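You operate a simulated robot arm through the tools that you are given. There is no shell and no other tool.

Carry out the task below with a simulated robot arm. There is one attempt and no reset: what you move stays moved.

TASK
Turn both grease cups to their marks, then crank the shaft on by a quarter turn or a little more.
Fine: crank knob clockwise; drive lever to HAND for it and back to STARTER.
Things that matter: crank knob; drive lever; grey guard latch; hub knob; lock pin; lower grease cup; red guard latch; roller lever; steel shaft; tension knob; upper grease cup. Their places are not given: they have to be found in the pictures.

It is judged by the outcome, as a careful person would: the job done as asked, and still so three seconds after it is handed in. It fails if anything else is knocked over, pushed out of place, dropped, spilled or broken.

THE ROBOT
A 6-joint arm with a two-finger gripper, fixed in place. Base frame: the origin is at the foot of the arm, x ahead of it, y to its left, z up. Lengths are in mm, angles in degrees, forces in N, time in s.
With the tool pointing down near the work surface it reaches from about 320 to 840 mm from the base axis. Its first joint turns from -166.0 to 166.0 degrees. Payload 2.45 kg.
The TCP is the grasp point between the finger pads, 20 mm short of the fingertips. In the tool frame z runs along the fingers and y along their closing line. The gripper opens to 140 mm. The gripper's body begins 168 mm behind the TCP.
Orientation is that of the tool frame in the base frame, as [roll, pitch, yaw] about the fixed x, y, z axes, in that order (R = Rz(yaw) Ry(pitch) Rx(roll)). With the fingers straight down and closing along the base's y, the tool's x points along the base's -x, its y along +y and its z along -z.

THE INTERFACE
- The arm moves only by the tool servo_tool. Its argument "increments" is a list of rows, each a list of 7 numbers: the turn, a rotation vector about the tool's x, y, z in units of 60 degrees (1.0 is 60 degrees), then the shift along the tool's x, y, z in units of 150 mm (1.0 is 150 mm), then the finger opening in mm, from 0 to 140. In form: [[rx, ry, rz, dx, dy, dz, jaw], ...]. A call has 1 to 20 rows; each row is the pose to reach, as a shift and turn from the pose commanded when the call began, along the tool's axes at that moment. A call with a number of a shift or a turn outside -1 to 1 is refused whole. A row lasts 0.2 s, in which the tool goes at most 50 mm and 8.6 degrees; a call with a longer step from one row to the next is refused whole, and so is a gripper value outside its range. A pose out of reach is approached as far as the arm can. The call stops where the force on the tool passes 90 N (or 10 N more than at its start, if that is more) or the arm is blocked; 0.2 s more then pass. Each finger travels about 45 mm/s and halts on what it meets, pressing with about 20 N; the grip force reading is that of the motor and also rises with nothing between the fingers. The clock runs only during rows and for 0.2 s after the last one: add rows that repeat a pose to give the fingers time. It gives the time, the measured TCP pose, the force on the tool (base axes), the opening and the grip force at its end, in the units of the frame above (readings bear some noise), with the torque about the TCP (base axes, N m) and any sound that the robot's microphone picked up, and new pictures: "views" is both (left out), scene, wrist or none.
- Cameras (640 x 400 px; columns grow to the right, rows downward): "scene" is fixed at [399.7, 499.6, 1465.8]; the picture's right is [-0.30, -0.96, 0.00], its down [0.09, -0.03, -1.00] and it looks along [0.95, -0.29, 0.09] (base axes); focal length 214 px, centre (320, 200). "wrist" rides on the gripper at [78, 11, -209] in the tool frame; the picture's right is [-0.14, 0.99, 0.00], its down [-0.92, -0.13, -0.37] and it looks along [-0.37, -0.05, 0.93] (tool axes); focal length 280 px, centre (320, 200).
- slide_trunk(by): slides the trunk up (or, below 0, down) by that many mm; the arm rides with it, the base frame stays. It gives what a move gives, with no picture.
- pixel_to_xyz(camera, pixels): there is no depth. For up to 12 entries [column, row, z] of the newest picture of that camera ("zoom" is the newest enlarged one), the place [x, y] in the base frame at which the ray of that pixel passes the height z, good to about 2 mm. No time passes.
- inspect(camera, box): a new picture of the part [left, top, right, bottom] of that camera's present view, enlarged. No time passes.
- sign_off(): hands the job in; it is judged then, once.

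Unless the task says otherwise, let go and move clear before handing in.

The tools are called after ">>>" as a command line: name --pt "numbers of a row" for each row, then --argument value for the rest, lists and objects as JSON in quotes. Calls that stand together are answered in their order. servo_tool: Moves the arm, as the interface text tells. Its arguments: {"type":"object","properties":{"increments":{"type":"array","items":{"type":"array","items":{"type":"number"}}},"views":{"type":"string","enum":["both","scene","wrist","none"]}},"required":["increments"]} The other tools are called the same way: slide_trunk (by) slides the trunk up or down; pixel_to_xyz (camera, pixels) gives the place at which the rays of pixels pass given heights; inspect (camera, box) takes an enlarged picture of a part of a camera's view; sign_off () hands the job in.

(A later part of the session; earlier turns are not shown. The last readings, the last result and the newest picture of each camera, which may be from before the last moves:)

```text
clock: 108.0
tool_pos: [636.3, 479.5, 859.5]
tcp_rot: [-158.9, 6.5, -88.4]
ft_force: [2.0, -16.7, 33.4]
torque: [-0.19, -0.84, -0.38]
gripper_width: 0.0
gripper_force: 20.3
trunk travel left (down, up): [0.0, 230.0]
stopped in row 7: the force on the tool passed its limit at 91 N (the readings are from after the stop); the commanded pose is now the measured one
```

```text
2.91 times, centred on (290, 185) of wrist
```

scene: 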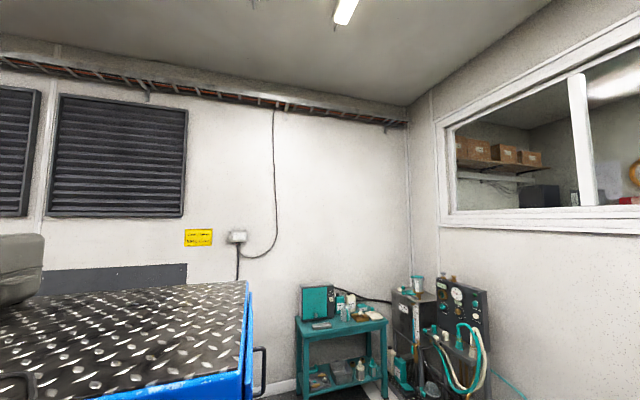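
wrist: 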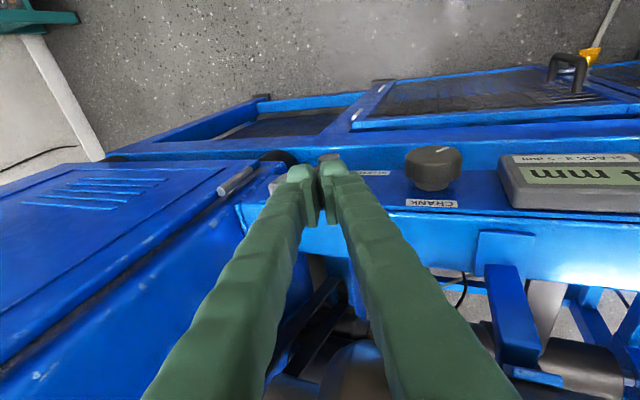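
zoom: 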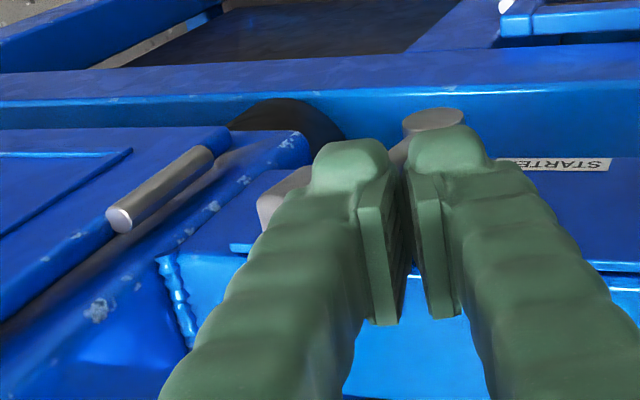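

Force limit hit; the cube has moved past the finger to the +x side. Back off up and left to see the lever's state.

>>> servo_tool --pt "0 0 0 0 0.08 -0.05 0" --pt "0 0 0 0 0.1 -0.2 0" --pt "0 0 0 0 0.1 -0.4 0" --pt "0 0 0 0 0.1 -0.6 0" --pt "0 0 0 0 0.1 -0.6 0" --views "wrist"

>>> inspect --camera "wrist" --box '[180, 100, 400, 230]'

```text
clock: 109.2
tool_pos: [587.1, 471.3, 932.1]
tcp_rot: [-159.3, 6.1, -88.3]
ft_force: [0.1, -0.2, 0.1]
torque: [0.01, -0.01, -0.01]
gripper_width: 0.2
gripper_force: 19.7
trunk travel left (down, up): [0.0, 230.0]
```

wrist: 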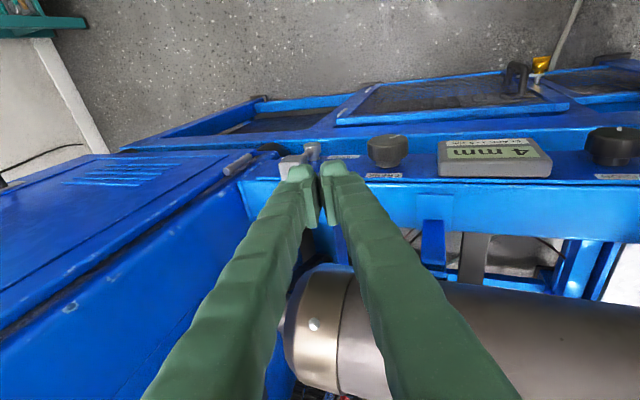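

```text
2.91 times, centred on (290, 165) of wrist
```

zoom: 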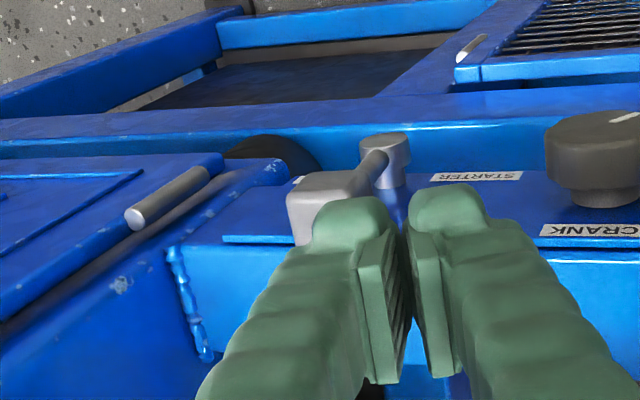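

The lever appears to be only about upright now (half way). I'll move aside for an unobstructed look.

>>> servo_tool --pt "0 0 0 0.1 0.2 -0.05 0" --pt "0 0 0 0.2 0.4 -0.1 0" --pt "0 0 0 0.3 0.6 -0.15 0" --pt "0 0 0 0.3 0.6 -0.15 0" --views "wrist"

>>> inspect --camera "wrist" --box '[150, 100, 300, 220]'

```text
clock: 110.2
tool_pos: [497.4, 425.6, 914.9]
tcp_rot: [-159.2, 6.1, -88.3]
ft_force: [-0.7, 0.5, 0.7]
torque: [0.03, -0.03, -0.03]
gripper_width: 0.3
gripper_force: 20.5
trunk travel left (down, up): [0.0, 230.0]
```

wrist: 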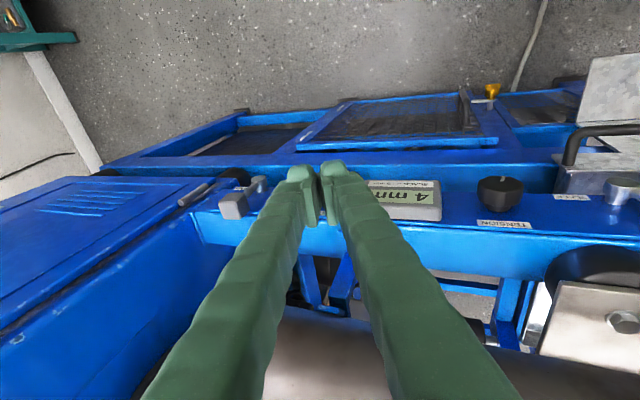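

```text
3.33 times, centred on (225, 160) of wrist
```

zoom: 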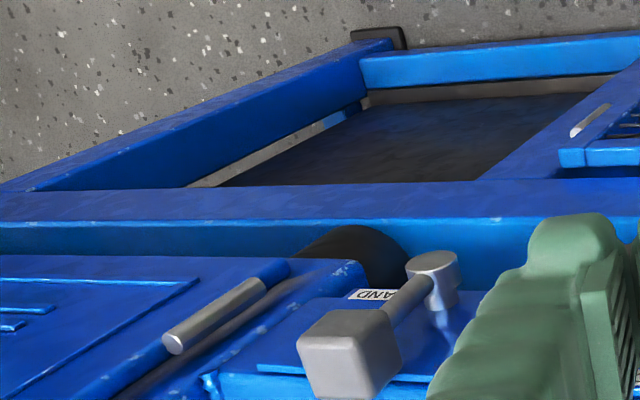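

The lever is only about upright; the downward finger was fouling the cube. I'll instead bring the tool horizontal (pointing +y), which also suits the crank. First undo the sideways tilt.

>>> servo_tool --pt "-0.0828 0.001 0.009 0.03 0 0 0" --pt "-0.1656 0.0015 0.018 0.05 0 0 0" --pt "-0.2485 0.002 0.027 0.08 0 0 0" --pt "-0.3313 0.003 0.0366 0.1 0 0 0" --pt "-0.3313 0.003 0.0366 0.1 0 0 0" --views "none"

>>> servo_tool --pt "0 -0.1 0 0 0 0 0" --pt "0 -0.2 0 0 0 0 0" --pt "0 -0.3 0 0 0 0 0" --pt "0 -0.4 0 0 0 0 0" --pt "0 -0.5 0 0 0 0 0" --pt "0 -0.6 0 0 0 0 0" --pt "0 -0.7 0 0 0 0 0" --pt "0 -0.7 0 0 0 0 0" --views "wrist"

```text
clock: 111.4
tool_pos: [496.8, 411.5, 914.1]
tcp_rot: [-179.5, 6.3, -90.6]
ft_force: [-0.4, 0.0, 0.2]
torque: [-0.02, -0.04, 0.0]
gripper_width: 0.0
gripper_force: 20.2
trunk travel left (down, up): [0.0, 230.0]
```

```text
clock: 113.2
tool_pos: [498.0, 411.4, 914.5]
tcp_rot: [-179.1, 48.4, -89.9]
ft_force: [-0.1, -0.6, -0.8]
torque: [0.0, 0.04, 0.02]
gripper_width: 0.1
gripper_force: 19.7
trunk travel left (down, up): [0.0, 230.0]
```

wrist: 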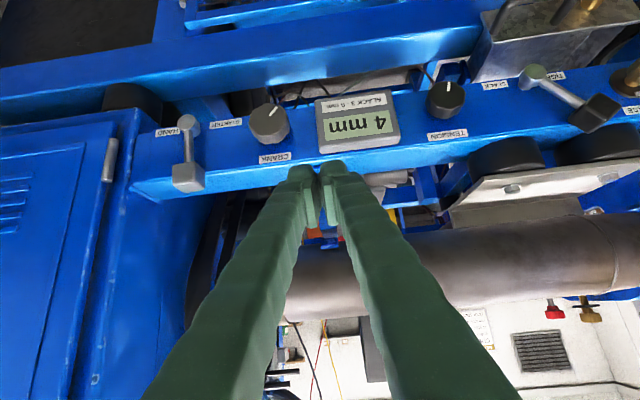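

Excellent face-on view. Drive lever at (188,150) stands upright (mid-travel). Zoom for details.

>>> inspect --camera "wrist" --box '[130, 80, 330, 205]'

>>> inspect --camera "wrist" --box '[400, 50, 640, 150]'

```text
3.20 times, centred on (230, 142) of wrist
```

zoom: 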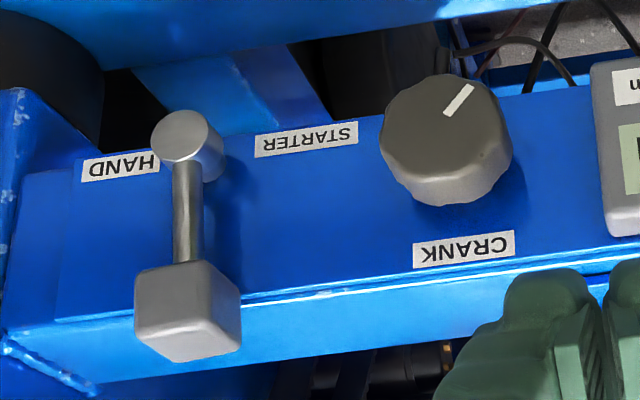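

```text
2.67 times, centred on (520, 100) of wrist
```

zoom: 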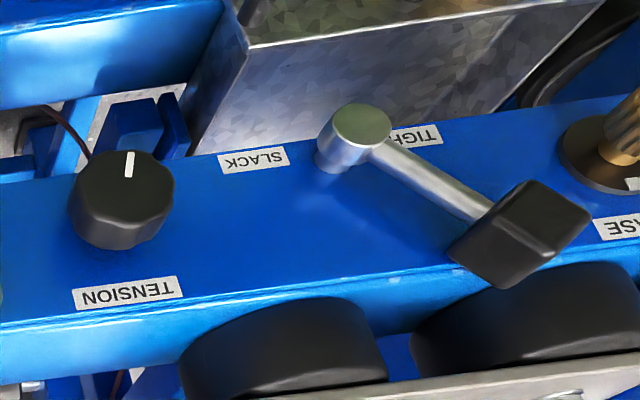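

Now rotate to fully horizontal, then move to x≈615, z≈845 in front of the panel.

>>> servo_tool --pt "0 -0.1 0 0 0 0 0" --pt "0 -0.2 0 0 0 0 0" --pt "0 -0.3 0 0 0 0 0" --pt "0 -0.4 0 0 0 0 0" --pt "0 -0.5 0 0 0 0 0" --pt "0 -0.6 0 0 0 0 0" --pt "0 -0.69 0 0 0 0 0" --pt "0 -0.69 0 0 0 0 0" --views "wrist"

```text
clock: 115.0
tool_pos: [544.7, 418.7, 926.4]
tcp_rot: [127.1, 89.1, -142.4]
ft_force: [0.5, -0.6, -0.8]
torque: [0.03, 0.0, 0.01]
gripper_width: 0.1
gripper_force: 19.6
out of reach, approached as far as the arm can: row 4, 5, 6, 7, 8
trunk travel left (down, up): [0.0, 230.0]
```

wrist: 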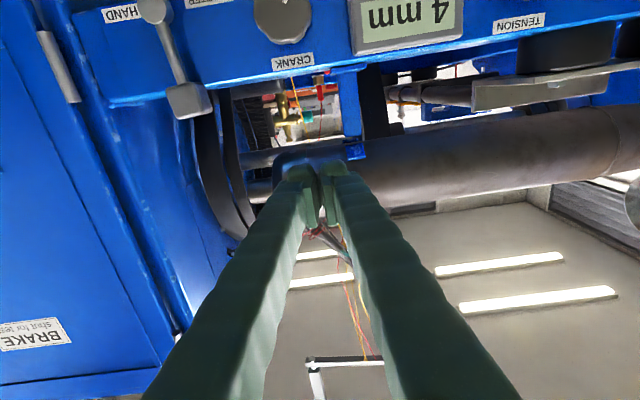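

Orientation is now essentially horizontal. Move to (612,430,848), left of the cube and in front of the panel.

>>> servo_tool --pt "0 0 0 0.1 -0.09 0 0" --pt "0 0 0 0.2 -0.18 0.02 0" --pt "0 0 0 0.3 -0.27 0.04 0" --pt "0 0 0 0.4 -0.36 0.06 0" --pt "0 0 0 0.507 -0.447 0.073 0" --pt "0 0 0 0.507 -0.447 0.073 0" --views "wrist"

>>> inspect --camera "wrist" --box '[160, 60, 400, 240]'

```text
clock: 116.4
tool_pos: [612.4, 429.7, 851.9]
tcp_rot: [-117.4, 89.5, -28.0]
ft_force: [-0.2, 0.2, 0.0]
torque: [0.04, 0.0, 0.02]
gripper_width: 0.0
gripper_force: 19.8
trunk travel left (down, up): [0.0, 230.0]
```

wrist: 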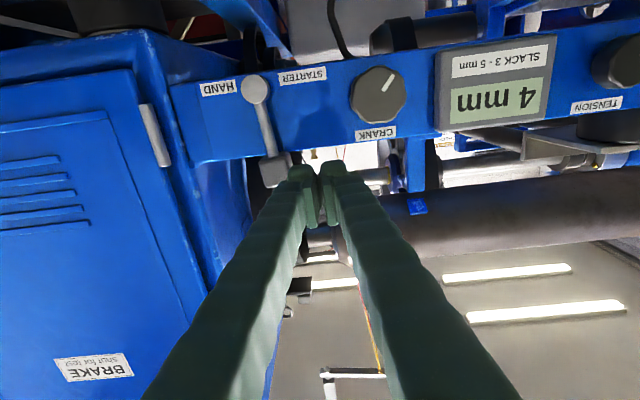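

```text
2.22 times, centred on (280, 150) of wrist
```

zoom: 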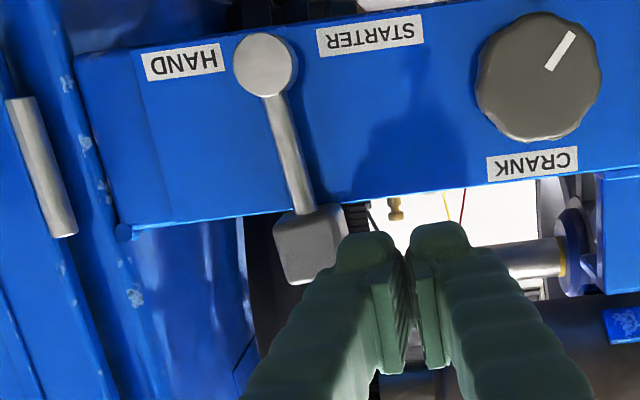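

Very clear frontal view; boss ≈ (657,767), cube ≈ (651,839). Advance beside the cube's left face: z→842, y→478.

>>> servo_tool --pt "0 0 0 0.067 0 0 0" --pt "0 0 0 0.067 0 0.1 0" --pt "0 0 0 0.067 0 0.2 0" --pt "0 0 0 0.067 0 0.32 0" --pt "0 0 0 0.067 0 0.32 0" --views "none"

>>> servo_tool --pt "0 0 0 0 -0.05 0 0" --pt "0 0 0 0 -0.1 0 0" --pt "0 0 0 0 -0.15 0 0" --pt "0 0 0 0 -0.2 0 0" --views "wrist"

>>> inspect --camera "wrist" --box '[160, 60, 400, 240]'

```text
clock: 117.6
tool_pos: [614.5, 477.6, 841.9]
tcp_rot: [-118.1, 89.4, -28.6]
ft_force: [-1.0, 0.8, -0.3]
torque: [0.0, -0.01, 0.01]
gripper_width: 0.0
gripper_force: 19.7
trunk travel left (down, up): [0.0, 230.0]
```

```text
clock: 118.6
tool_pos: [643.6, 476.9, 841.5]
tcp_rot: [-117.8, 89.3, -28.1]
ft_force: [0.2, -0.4, -0.6]
torque: [0.0, 0.01, 0.02]
gripper_width: 0.3
gripper_force: 20.6
trunk travel left (down, up): [0.0, 230.0]
```

wrist: 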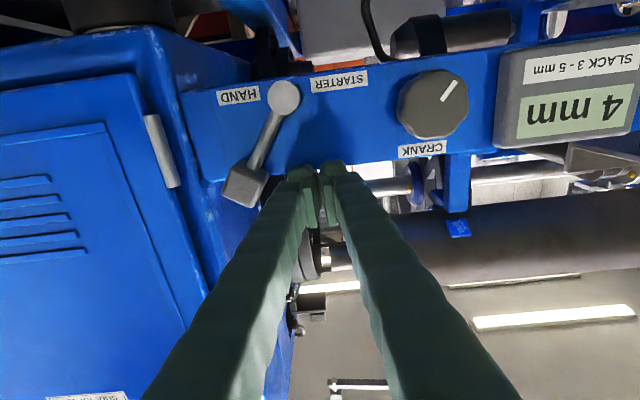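

```text
2.22 times, centred on (280, 150) of wrist
```

zoom: 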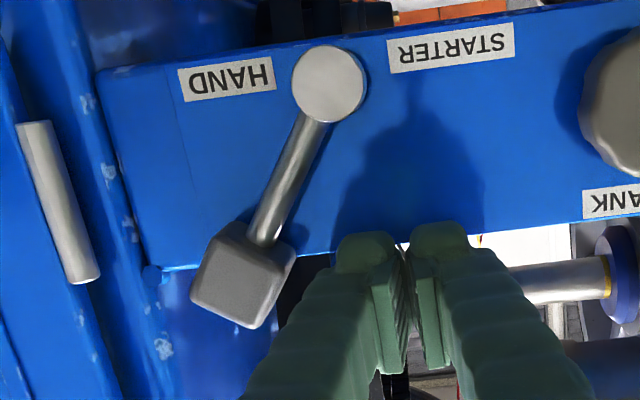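

The lever has snapped over to HAND (leaning ≈33° to the HAND side, clear of the finger). Back off and line up with the crank knob at (552, 786), opening to 64 mm.

>>> servo_tool --pt "0 0 0 0 0.02 -0.15 0" --pt "0 0 0 0 0.03 -0.35 0" --pt "0 0 0 0.1 0.2 -0.4 20" --pt "0 0 0 0.2 0.4 -0.4 40" --pt "0 0 0 0.3 0.55 -0.4 64" --pt "0 0 0 0.373 0.61 -0.4 64" --pt "0 0 0 0.373 0.61 -0.4 64" --pt "0 0 0 0.373 0.61 -0.4 64" --views "wrist"

>>> inspect --camera "wrist" --box '[200, 50, 440, 230]'

```text
clock: 120.4
tool_pos: [569.9, 420.6, 785.1]
tcp_rot: [-151.0, 89.8, -61.2]
ft_force: [0.8, 0.0, 0.6]
torque: [-0.01, -0.03, 0.0]
gripper_width: 64.1
gripper_force: 0.0
out of reach, approached as far as the arm can: row 5, 6, 7, 8
trunk travel left (down, up): [0.0, 230.0]
```

wrist: 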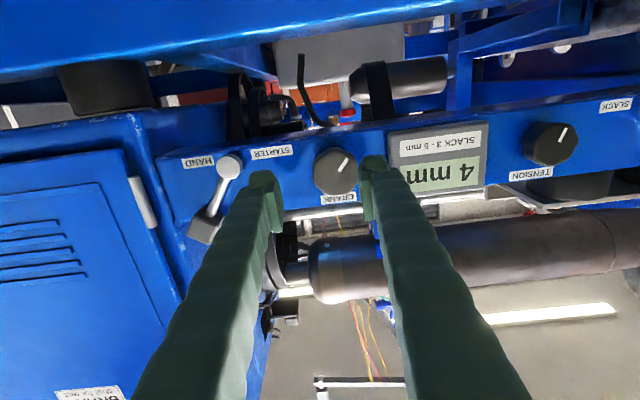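

```text
2.22 times, centred on (320, 140) of wrist
```

zoom: 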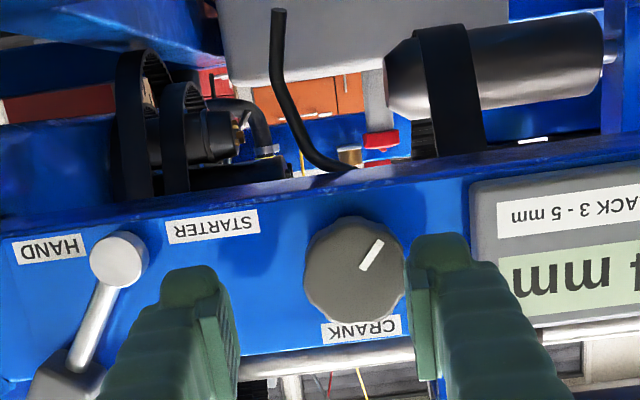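

The arm can't quite get x=552 at this y; it should at larger y. Advance partially while correcting x, narrowing to 58 mm.

>>> servo_tool --pt "0 0 0 0 0.03 0.07 60" --pt "0 0 0 0 0.06 0.12 58" --pt "0 0 0 0 0.1 0.17 58" --pt "0 0 0 0 0.113 0.2 58" --pt "0 0 0 0 0.113 0.2 58" --views "wrist"

>>> inspect --camera "wrist" --box '[220, 90, 420, 220]'

```text
clock: 121.6
tool_pos: [565.0, 454.6, 783.6]
tcp_rot: [-132.6, 89.5, -43.0]
ft_force: [0.3, -0.5, 0.2]
torque: [-0.02, -0.02, -0.01]
gripper_width: 58.0
gripper_force: 0.0
out of reach, approached as far as the arm can: row 1, 2, 3, 4, 5
trunk travel left (down, up): [0.0, 230.0]
```

wrist: 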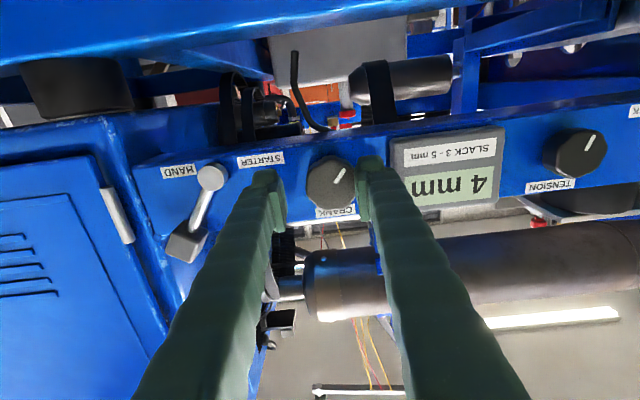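

```text
3.08 times, centred on (320, 155) of wrist
```

zoom: 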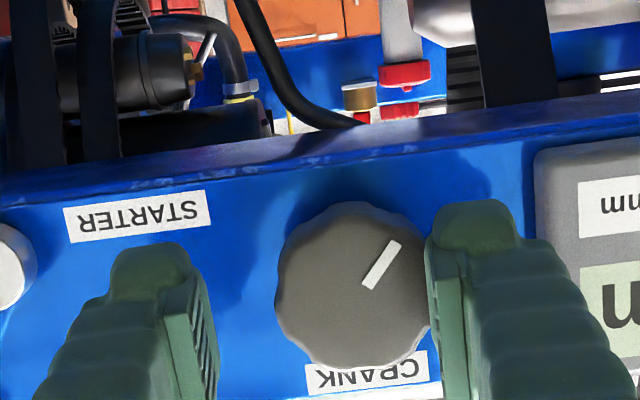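

The wrist limit blocks x=553 with a fully horizontal tool, so use a 70° lean instead (tool pointing +y and 20° down). Retract a little and re-tilt.

>>> servo_tool --pt "0 0 0 0 0 -0.1 60" --pt "0 0.08 0 0 0 -0.2 60" --pt "0 0.16 0 0 0.03 -0.2 60" --pt "0 0.24 0 0 0.06 -0.2 60" --pt "0 0.325 0 0 0.08 -0.2 60" --pt "0 0.325 0 0 0.08 -0.2 60" --views "none"

```text
clock: 123.0
tool_pos: [555.5, 425.4, 783.3]
tcp_rot: [-179.5, 70.2, -90.0]
ft_force: [0.1, 0.1, -1.6]
torque: [-0.03, -0.01, -0.01]
gripper_width: 60.2
gripper_force: 0.0
out of reach, approached as far as the arm can: row 1, 2, 3, 4, 5, 6
trunk travel left (down, up): [0.0, 230.0]
```

Now swing −40° about the y axis (pre-wind) at this stand-off.

>>> servo_tool --pt "0.0283 0 -0.0784 0 0 0 60" --pt "0.0565 0 -0.1568 0 0 0 60" --pt "0.0848 0 -0.2352 0 0 0 60" --pt "0.113 0 -0.3137 0 0 0 60" --pt "0.1413 0 -0.3921 0 0 0 60" --pt "0.1695 0 -0.4705 0 0 0 60" --pt "0.1978 0 -0.5489 0 0 0 60" --pt "0.226 0 -0.6273 0 0 0 60" --pt "0.226 0 -0.6273 0 0 0 60" --views "wrist"

>>> inspect --camera "wrist" --box '[220, 100, 420, 240]'

```text
clock: 125.0
tool_pos: [793.9, 472.1, 797.7]
tcp_rot: [-116.9, 50.4, -29.5]
ft_force: [0.6, -18.5, -1.3]
torque: [0.47, 0.35, -0.62]
gripper_width: 59.8
gripper_force: 0.4
out of reach, approached as far as the arm can: row 1, 2, 3, 4, 5, 6, 7, 8, 9
trunk travel left (down, up): [0.0, 230.0]
stopped in row 9: the force on the tool passed its limit at 97 N (the readings are from after the stop); the commanded pose is now the measured one
```

wrist: 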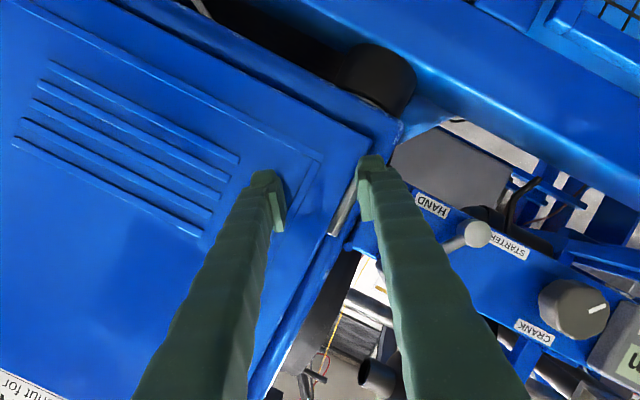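

```text
2.86 times, centred on (320, 170) of wrist
```

zoom: 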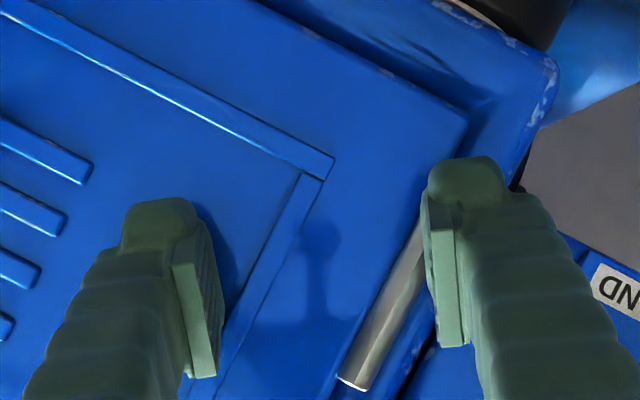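

The unreachable swing made the arm slide +240 mm in x and touch the cabinet. Back straight off in −y, gently.

>>> servo_tool --pt "0 0 0 0.03 0.005 -0.095 60" --pt "0 0 0 0.063 0.011 -0.19 60" --pt "0 0 0 0.126 0.022 -0.379 60" --pt "0 0 0 0.126 0.022 -0.379 60" --views "wrist"

>>> inspect --camera "wrist" --box '[320, 100, 640, 300]'

>>> inspect --camera "wrist" --box '[0, 0, 400, 250]'

```text
clock: 126.0
tool_pos: [800.7, 417.1, 796.9]
tcp_rot: [-116.9, 50.5, -29.0]
ft_force: [1.2, -0.7, 0.5]
torque: [0.0, -0.04, -0.01]
gripper_width: 59.8
gripper_force: 0.0
out of reach, approached as far as the arm can: row 2, 3, 4
trunk travel left (down, up): [0.0, 230.0]
```

wrist: 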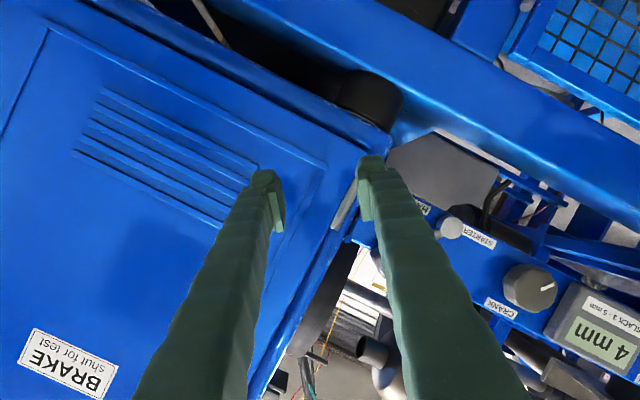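

```text
2.00 times, centred on (480, 200) of wrist
```

zoom: 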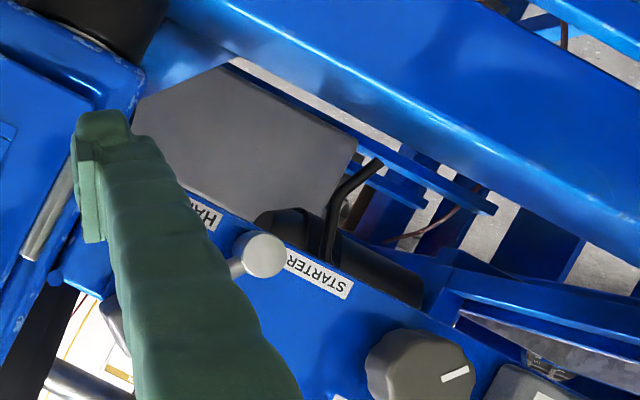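

```text
1.60 times, centred on (200, 125) of wrist
```

zoom: 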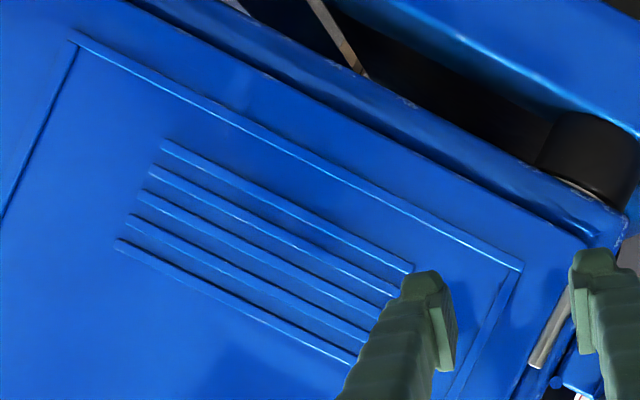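

The lever still leans to HAND and the cabinet is unmarked. I'll bring the arm back in two steps to a well-conditioned pose (tool leaning 35°, yaw −90).

>>> servo_tool --pt "-0.026 0.048 0.042 -0.14 0.03 -0.065 60" --pt "-0.052 0.096 0.084 -0.28 0.06 -0.13 60" --pt "-0.078 0.144 0.126 -0.42 0.09 -0.195 60" --pt "-0.104 0.192 0.168 -0.56 0.12 -0.26 60" --pt "-0.13 0.24 0.21 -0.7 0.15 -0.32 60" --pt "-0.155 0.288 0.25 -0.848 0.174 -0.39 60" --pt "-0.155 0.288 0.25 -0.848 0.174 -0.39 60" --views "none"

```text
clock: 127.5
tool_pos: [702.2, 400.3, 895.1]
tcp_rot: [-153.6, 48.5, -64.5]
ft_force: [-0.5, 0.5, 0.8]
torque: [-0.01, -0.01, -0.02]
gripper_width: 60.0
gripper_force: 0.1
out of reach, approached as far as the arm can: row 1
trunk travel left (down, up): [0.0, 230.0]
```

>>> servo_tool --pt "-0.03 0.057 0.052 -0.06 0.16 -0.01 60" --pt "-0.06 0.114 0.103 -0.12 0.33 -0.02 60" --pt "-0.09 0.172 0.155 -0.18 0.49 -0.04 60" --pt "-0.12 0.229 0.206 -0.25 0.65 -0.05 60" --pt "-0.15 0.286 0.258 -0.315 0.822 -0.066 60" --pt "-0.15 0.286 0.258 -0.315 0.822 -0.066 60" --views "wrist"

>>> inspect --camera "wrist" --box '[160, 90, 400, 240]'

```text
clock: 128.9
tool_pos: [571.3, 409.7, 900.9]
tcp_rot: [-179.9, 35.2, -90.0]
ft_force: [-0.8, 0.3, 0.2]
torque: [-0.03, -0.05, -0.01]
gripper_width: 60.2
gripper_force: 0.1
trunk travel left (down, up): [0.0, 230.0]
```

wrist: 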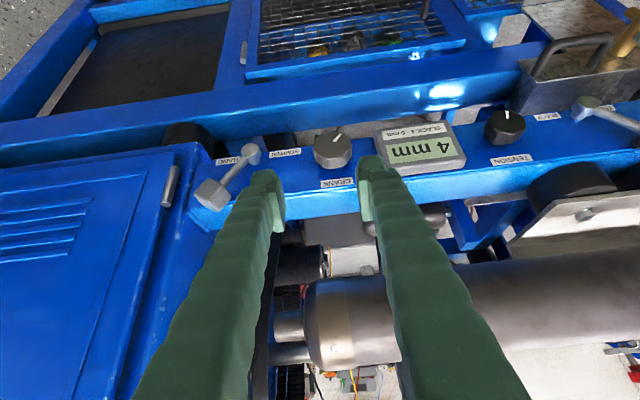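

```text
2.67 times, centred on (280, 165) of wrist
```

zoom: 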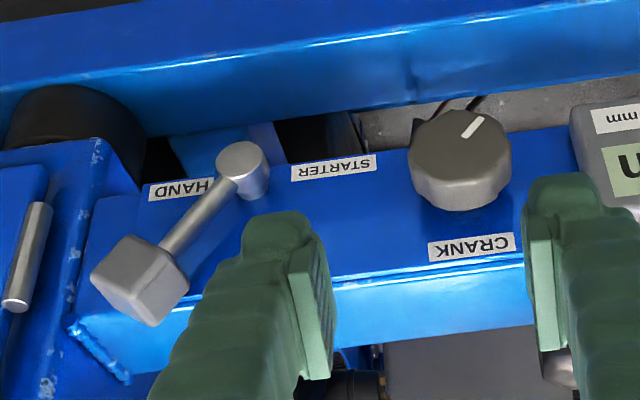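

Exact pose now, and the lever is confirmed at HAND (+34°, mirror of its start). Next, swing −25° as a first reachability test.

>>> servo_tool --pt "0.068 0 -0.048 0 0 0 60" --pt "0.136 0 -0.096 0 0 0 60" --pt "0.204 0 -0.144 0 0 0 60" --pt "0.272 0 -0.192 0 0 0 60" --pt "0.34 0 -0.24 0 0 0 60" --pt "0.34 0 -0.24 0 0 0 60" --views "none"

```text
clock: 130.3
tool_pos: [571.4, 411.1, 900.1]
tcp_rot: [-159.1, 33.3, -78.2]
ft_force: [-0.3, 0.1, 0.1]
torque: [-0.02, 0.01, 0.01]
gripper_width: 60.0
gripper_force: 0.0
out of reach, approached as far as the arm can: row 5, 6
trunk travel left (down, up): [0.0, 230.0]
```

The limit is evidently the last joint near its end. Flipping the gripper 180° about its own axis should give plenty of range; return θ to 0 and begin the flip in free space.

>>> servo_tool --pt "-0.059 0 0.0415 0 0 0 60" --pt "-0.118 0 0.083 0 0 0 60" --pt "-0.177 0 0.1245 0 0 0 60" --pt "-0.236 0 0.166 0 0 0 60" --pt "-0.236 0 0.166 0 0 0 60" --views "none"

>>> servo_tool --pt "0 0 0.125 0 0 0 60" --pt "0 0 0.25 0 0 0 60" --pt "0 0 0.375 0 0 0 60" --pt "0 0 0.5 0 0 0 60" --pt "0 0 0.625 0 0 0 60" --pt "0 0 0.75 0 0 0 60" --pt "0 0 0.875 0 0 0 60" --pt "0 0 1.0 0 0 0 60" --pt "0 0 1.0 0 0 0 60" --views "none"

>>> servo_tool --pt "0 0 0.125 0 0 0 60" --pt "0 0 0.25 0 0 0 60" --pt "0 0 0.375 0 0 0 60" --pt "0 0 0.5 0 0 0 60" --pt "0 0 0.625 0 0 0 60" --pt "0 0 0.75 0 0 0 60" --pt "0 0 0.875 0 0 0 60" --pt "0 0 1.0 0 0 0 60" --pt "0 0 1.0 0 0 0 60" --views "none"

>>> servo_tool --pt "0 0 0.125 0 0 0 60" --pt "0 0 0.25 0 0 0 60" --pt "0 0 0.375 0 0 0 60" --pt "0 0 0.5 0 0 0 60" --pt "0 0 0.625 0 0 0 60" --pt "0 0 0.75 0 0 0 60" --pt "0 0 0.875 0 0 0 60" --pt "0 0 1.0 0 0 0 60" --pt "0 0 1.0 0 0 0 60" --views "wrist"

```text
clock: 131.6
tool_pos: [569.9, 409.2, 900.9]
tcp_rot: [-180.0, 35.2, -90.0]
ft_force: [0.7, -0.3, -0.6]
torque: [0.02, 0.02, 0.01]
gripper_width: 60.0
gripper_force: 0.0
trunk travel left (down, up): [0.0, 230.0]
```

```text
clock: 133.6
tool_pos: [569.4, 411.0, 901.4]
tcp_rot: [148.7, 16.7, -154.8]
ft_force: [-0.9, -0.7, 0.2]
torque: [0.02, 0.01, 0.01]
gripper_width: 60.3
gripper_force: 0.0
trunk travel left (down, up): [0.0, 230.0]
```

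```text
clock: 135.6
tool_pos: [571.3, 410.1, 899.3]
tcp_rot: [148.7, -16.7, 154.6]
ft_force: [-0.3, 0.1, 0.0]
torque: [-0.02, -0.04, 0.0]
gripper_width: 60.2
gripper_force: 0.0
trunk travel left (down, up): [0.0, 230.0]
```

```text
clock: 137.6
tool_pos: [571.6, 410.4, 900.3]
tcp_rot: [-179.9, -35.1, 90.0]
ft_force: [0.2, 0.2, -1.5]
torque: [0.0, -0.04, -0.02]
gripper_width: 60.3
gripper_force: 0.1
trunk travel left (down, up): [0.0, 230.0]
```

wrist: 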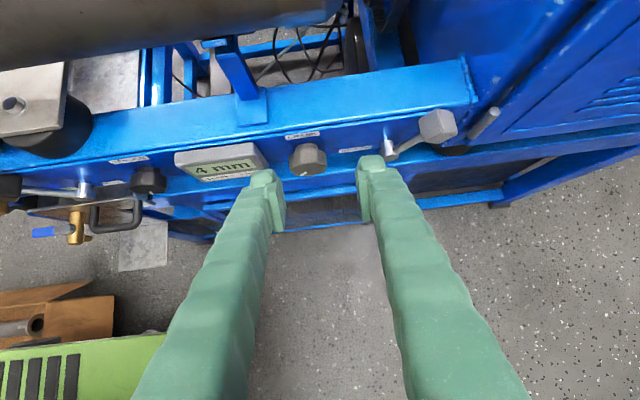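

Flip succeeded; the view is now upright (HAND/STARTER lever at (430,130), crank at (307,160)). Swing −40° about y as the pre-wind.

>>> servo_tool --pt "-0.068 0 -0.048 0 0 0 60" --pt "-0.136 0 -0.096 0 0 0 60" --pt "-0.204 0 -0.144 0 0 0 60" --pt "-0.272 0 -0.192 0 0 0 60" --pt "-0.34 0 -0.24 0 0 0 60" --pt "-0.34 0 -0.24 0 0 0 60" --views "none"

```text
clock: 138.9
tool_pos: [571.8, 410.5, 900.7]
tcp_rot: [150.2, -31.3, 106.7]
ft_force: [0.3, 0.4, 0.6]
torque: [-0.06, -0.03, 0.03]
gripper_width: 60.3
gripper_force: 0.1
trunk travel left (down, up): [0.0, 230.0]
```

>>> servo_tool --pt "-0.068 0 -0.048 0 0 0 60" --pt "-0.136 0 -0.096 0 0 0 60" --pt "-0.2045 0 -0.144 0 0 0 60" --pt "-0.2045 0 -0.144 0 0 0 60" --views "none"

>>> servo_tool --pt "0 0 0 -0.05 -0.14 0.11 60" --pt "0 0 0 -0.1 -0.28 0.22 60" --pt "0 0 0 -0.15 -0.42 0.34 60" --pt "0 0 0 -0.211 -0.589 0.47 60" --pt "0 0 0 -0.211 -0.589 0.47 60" --views "wrist"

>>> inspect --camera "wrist" --box '[240, 130, 400, 250]'

```text
clock: 139.9
tool_pos: [571.5, 408.9, 901.0]
tcp_rot: [134.4, -26.2, 114.5]
ft_force: [0.3, -0.1, -0.8]
torque: [-0.01, 0.01, -0.01]
gripper_width: 60.1
gripper_force: 0.0
trunk travel left (down, up): [0.0, 230.0]
```

```text
clock: 141.2
tool_pos: [566.7, 410.3, 788.8]
tcp_rot: [134.8, -27.1, 115.5]
ft_force: [0.1, -0.3, -0.2]
torque: [0.03, -0.01, 0.0]
gripper_width: 59.9
gripper_force: 0.1
out of reach, approached as far as the arm can: row 1, 2, 3, 4, 5
trunk travel left (down, up): [0.0, 230.0]
```

wrist: 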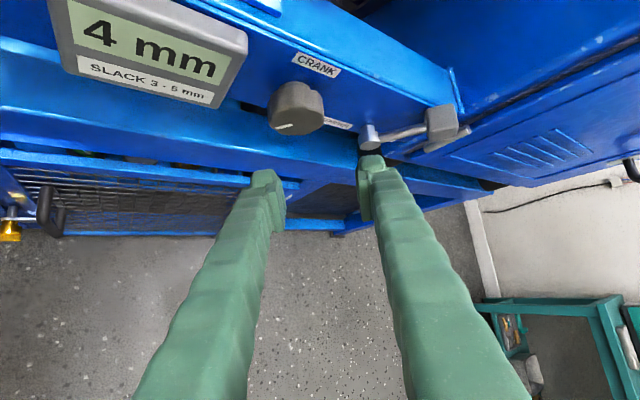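

```text
3.33 times, centred on (320, 190) of wrist
```

zoom: 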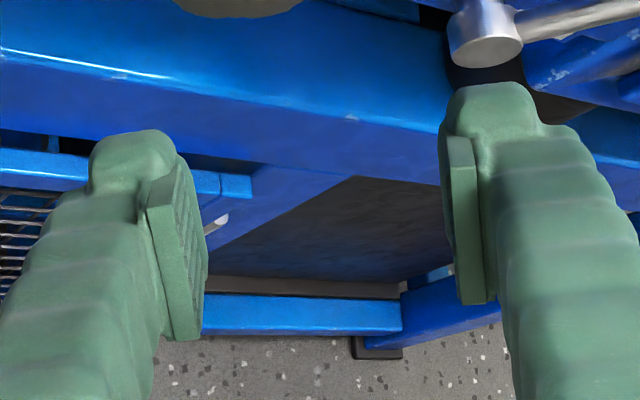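

Small shortfall again at this stand-off. Test whether it resolves closer to the panel: small move +y 30, −x 8.

>>> servo_tool --pt "0 0 0 0.08 -0.02 0.04 60" --pt "0 0 0 0.16 -0.04 0.08 60" --pt "0 0 0 0.18 -0.04 0.09 60" --pt "0 0 0 0.18 -0.04 0.09 60" --views "none"

```text
clock: 142.2
tool_pos: [577.1, 424.9, 790.5]
tcp_rot: [134.8, -27.3, 115.6]
ft_force: [0.1, -0.8, -0.2]
torque: [0.01, 0.01, -0.02]
gripper_width: 60.2
gripper_force: 0.1
out of reach, approached as far as the arm can: row 1, 2, 3, 4
trunk travel left (down, up): [0.0, 230.0]
```

This direction is again near a singular alignment (tool ∥ forearm). With the gripper flipped, a nearly coaxial tool should be well-conditioned, so swing back to θ=0 while backing off.

>>> servo_tool --pt "0.068 0 0.048 0.005 0.03 -0.04 60" --pt "0.136 0 0.096 0.01 0.06 -0.08 60" --pt "0.204 0 0.144 0.015 0.09 -0.12 60" --pt "0.272 0 0.192 0.02 0.12 -0.16 60" --pt "0.34 0 0.24 0.025 0.15 -0.2 60" --pt "0.408 0 0.287 0.03 0.18 -0.24 60" --pt "0.476 0 0.335 0.037 0.214 -0.286 60" --pt "0.545 0 0.383 0.037 0.214 -0.286 60" --pt "0.545 0 0.383 0.037 0.214 -0.286 60" --views "none"

```text
clock: 144.2
tool_pos: [577.3, 403.8, 842.1]
tcp_rot: [-180.0, -35.1, 90.1]
ft_force: [0.8, 0.4, 0.2]
torque: [0.02, 0.0, 0.01]
gripper_width: 60.1
gripper_force: 0.0
trunk travel left (down, up): [0.0, 230.0]
```

Exact again. Now increase the lean from 35° to 60°, then check.

>>> servo_tool --pt "0 0.07 0 0 0 0 60" --pt "0 0.14 0 0 0 0 60" --pt "0 0.21 0 0 0 0 60" --pt "0 0.28 0 0 0 0 60" --pt "0 0.35 0 0 0 0 60" --pt "0 0.417 0 0 0 0 60" --pt "0 0.417 0 0 0 0 60" --views "none"

```text
clock: 145.8
tool_pos: [578.2, 403.6, 841.0]
tcp_rot: [179.9, -60.2, 90.2]
ft_force: [-0.2, -0.9, 0.2]
torque: [-0.01, -0.03, 0.01]
gripper_width: 60.0
gripper_force: 0.0
trunk travel left (down, up): [0.0, 230.0]
```

>>> servo_tool --pt "0 0.07 0 0 0 0 60" --pt "0 0.14 0 0 0 0 60" --pt "0 0.21 0 0 0 0 60" --pt "0 0.28 0 0 0 0 60" --pt "0 0.333 0 0 0 0 60" --pt "0 0.333 0 0 0 0 60" --views "none"

```text
clock: 147.2
tool_pos: [578.5, 403.3, 840.7]
tcp_rot: [179.7, -80.1, 90.4]
ft_force: [0.0, 0.0, 0.0]
torque: [0.02, 0.03, -0.01]
gripper_width: 60.0
gripper_force: 0.1
trunk travel left (down, up): [0.0, 230.0]
```

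Works exactly. Move down to (553,430,786) in front of the crank knob.

>>> servo_tool --pt "0 0 0 -0.08 -0.04 0.06 60" --pt "0 0 0 -0.16 -0.08 0.12 60" --pt "0 0 0 -0.25 -0.125 0.18 60" --pt "0 0 0 -0.33 -0.167 0.24 60" --pt "0 0 0 -0.33 -0.167 0.24 60" --views "wrist"

>>> inspect --camera "wrist" --box '[220, 130, 420, 260]'

```text
clock: 148.3
tool_pos: [551.4, 432.2, 785.3]
tcp_rot: [179.7, -80.2, 90.3]
ft_force: [0.6, 1.1, -0.4]
torque: [-0.01, -0.03, -0.01]
gripper_width: 60.3
gripper_force: 0.1
trunk travel left (down, up): [0.0, 230.0]
```

wrist: 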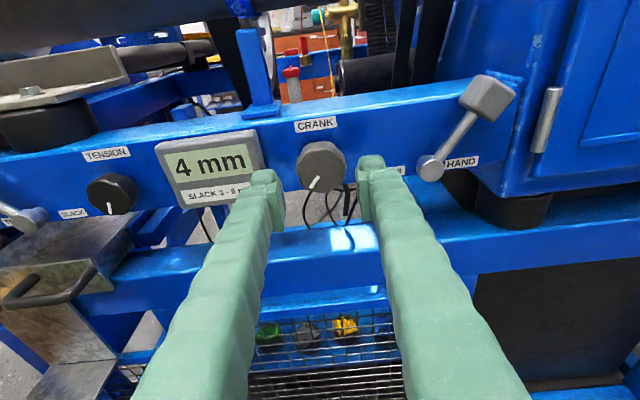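

```text
3.08 times, centred on (320, 195) of wrist
```

zoom: 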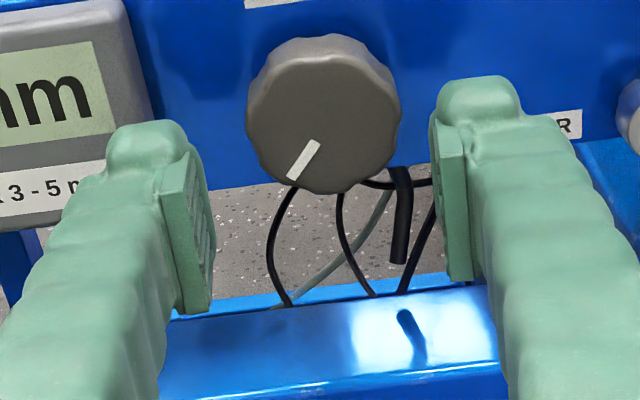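

Knob centre refined to (554.5, 787). Pre-wind −45° about y at the stand-off in small steps.

>>> servo_tool --pt "-0.0159 0 -0.0924 0 0 0 60" --pt "-0.0319 0 -0.1848 0 0 0 60" --pt "-0.0478 0 -0.2771 0 0 0 60" --pt "-0.0637 0 -0.3695 0 0 0 60" --pt "-0.0637 0 -0.3695 0 0 0 60" --views "none"

```text
clock: 149.6
tool_pos: [550.7, 430.6, 786.1]
tcp_rot: [112.5, -65.4, 155.5]
ft_force: [-0.5, 0.1, 0.2]
torque: [0.06, 0.01, -0.02]
gripper_width: 60.1
gripper_force: 0.0
trunk travel left (down, up): [0.0, 230.0]
```

>>> servo_tool --pt "-0.0159 0 -0.0924 0 0 0 60" --pt "-0.0319 0 -0.1848 0 0 0 60" --pt "-0.0478 0 -0.2771 0 0 0 60" --pt "-0.0637 0 -0.3695 0 0 0 60" --pt "-0.0637 0 -0.3695 0 0 0 60" --views "wrist"

>>> inspect --camera "wrist" --box '[220, 110, 420, 240]'

```text
clock: 150.8
tool_pos: [552.1, 430.6, 786.0]
tcp_rot: [99.8, -44.0, 166.3]
ft_force: [0.2, -0.3, -0.1]
torque: [-0.01, 0.0, -0.01]
gripper_width: 59.8
gripper_force: 0.1
trunk travel left (down, up): [0.0, 230.0]
```

wrist: 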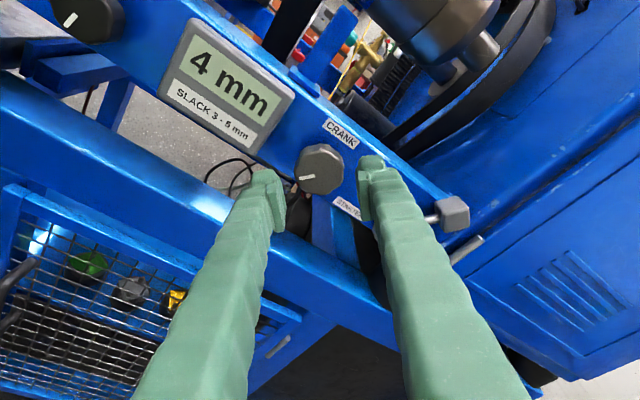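

```text
3.08 times, centred on (320, 175) of wrist
```

zoom: 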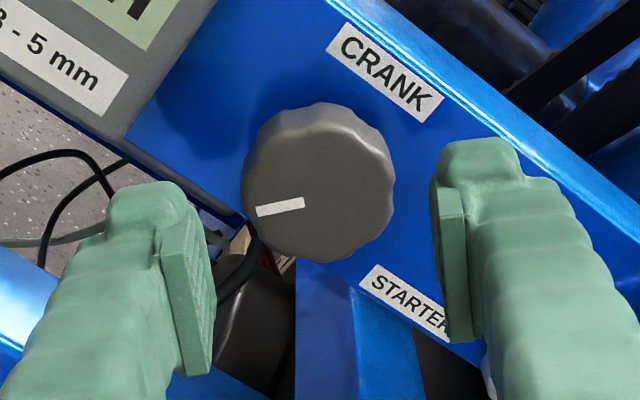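

Now advance onto the knob (y→480), fingers open 60.

>>> servo_tool --pt "0 0 0 0.012 0.004 0.08 60" --pt "0 0 0 0.024 0.008 0.16 60" --pt "0 0 0 0.036 0.012 0.24 60" --pt "0 0 0 0.049 0.016 0.326 60" --pt "0 0 0 0.049 0.016 0.326 60" --views "wrist"

>>> inspect --camera "wrist" --box '[220, 130, 420, 260]'

```text
clock: 151.9
tool_pos: [555.2, 479.7, 788.0]
tcp_rot: [99.8, -44.1, 166.2]
ft_force: [0.4, -0.5, 0.0]
torque: [0.03, 0.02, 0.0]
gripper_width: 60.3
gripper_force: 0.0
trunk travel left (down, up): [0.0, 230.0]
```

wrist: 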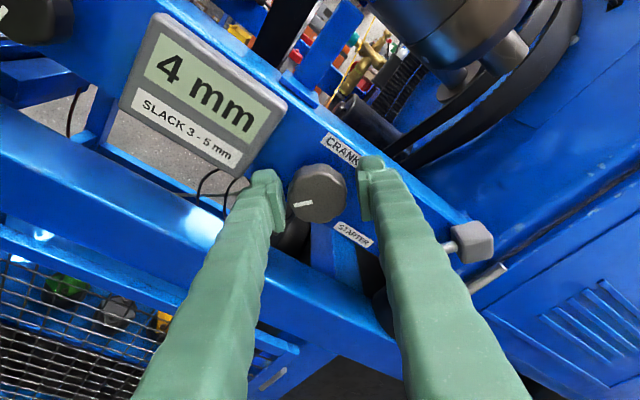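

```text
3.08 times, centred on (320, 195) of wrist
```

zoom: 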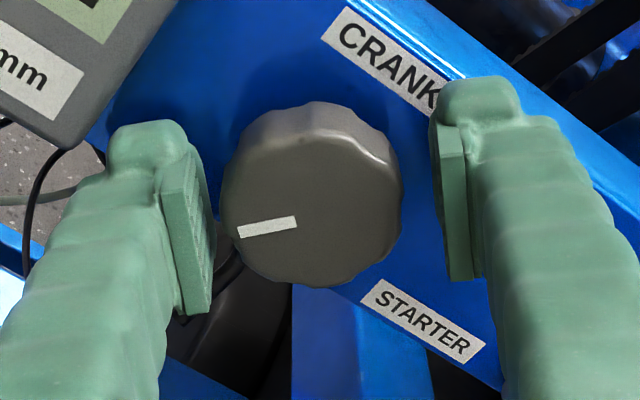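

Centered. Grip the knob and turn clockwise 50°.

>>> servo_tool --pt "0 0 0 0 -0.01 0 52" --pt "0 0 0 0 -0.01 0 40" --pt "0 0 0 0 -0.01 0 40" --pt "0 0 0 0 -0.01 0 40" --pt "0 0 0 0 -0.01 0 40" --views "none"

>>> servo_tool --pt "0.0142 0 0.0821 0 0 0 40" --pt "0.0283 0 0.1642 0 0 0 40" --pt "0.0425 0 0.2463 0 0 0 40" --pt "0.0567 0 0.3283 0 0 0 40" --pt "0.0708 0 0.4104 0 0 0 40" --pt "0.085 0 0.4925 0 0 0 40" --pt "0.0992 0 0.5746 0 0 0 40" --pt "0.1133 0 0.6567 0 0 0 40" --pt "0.1275 0 0.7388 0 0 0 40" --pt "0.1417 0 0.8208 0 0 0 40" --pt "0.1417 0 0.8208 0 0 0 40" --views "wrist"

>>> inspect --camera "wrist" --box '[220, 130, 420, 260]'

```text
clock: 153.2
tool_pos: [552.3, 479.7, 786.3]
tcp_rot: [99.9, -44.1, 166.2]
ft_force: [-2.0, 1.6, -2.9]
torque: [0.05, 0.09, 0.03]
gripper_width: 46.0
gripper_force: 45.4
trunk travel left (down, up): [0.0, 230.0]
```

```text
clock: 155.6
tool_pos: [554.7, 479.4, 786.5]
tcp_rot: [-153.2, -79.0, 63.6]
ft_force: [3.4, -10.8, 2.1]
torque: [-0.38, 0.09, -0.03]
gripper_width: 46.6
gripper_force: 45.5
trunk travel left (down, up): [0.0, 230.0]
```

wrist: 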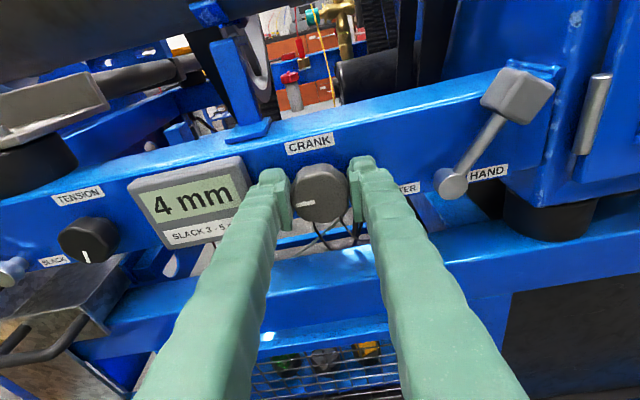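

```text
3.08 times, centred on (320, 195) of wrist
```

zoom: 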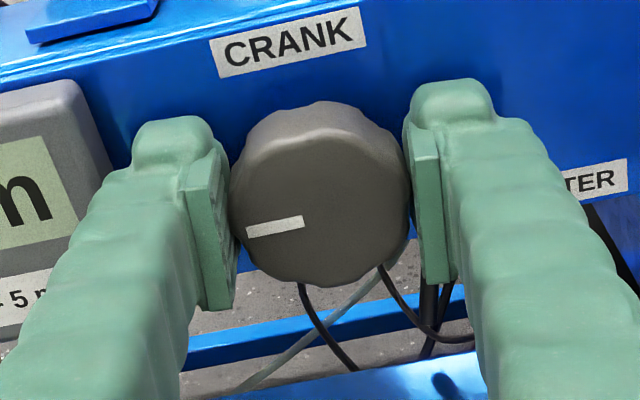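

The knob turned 50° with little torque. Continue another 46° in the same grip.

>>> servo_tool --pt "0.0145 0 0.0839 0 0 0 40" --pt "0.0289 0 0.1679 0 0 0 40" --pt "0.0434 0 0.2518 0 0 0 40" --pt "0.0579 0 0.3358 0 0 0 40" --pt "0.0724 0 0.4197 0 0 0 40" --pt "0.0868 0 0.5037 0 0 0 40" --pt "0.1013 0 0.5876 0 0 0 40" --pt "0.1158 0 0.6716 0 0 0 40" --pt "0.1302 0 0.7555 0 0 0 40" --pt "0.1302 0 0.7555 0 0 0 40" --views "wrist"

>>> inspect --camera "wrist" --box '[220, 130, 420, 260]'

```text
clock: 157.8
tool_pos: [554.5, 479.9, 785.2]
tcp_rot: [-98.0, -38.3, 12.5]
ft_force: [20.0, -8.7, -5.8]
torque: [-0.21, 0.04, -0.35]
gripper_width: 46.4
gripper_force: 45.0
trunk travel left (down, up): [0.0, 230.0]
```

wrist: 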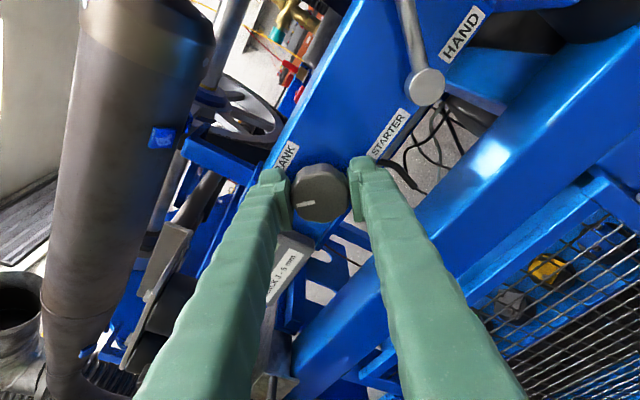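

```text
3.08 times, centred on (320, 195) of wrist
```

zoom: 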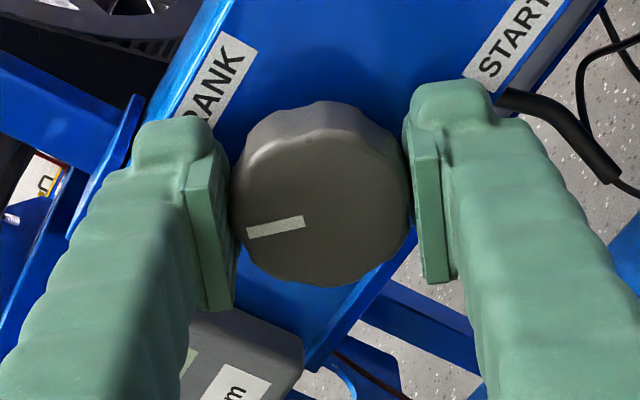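

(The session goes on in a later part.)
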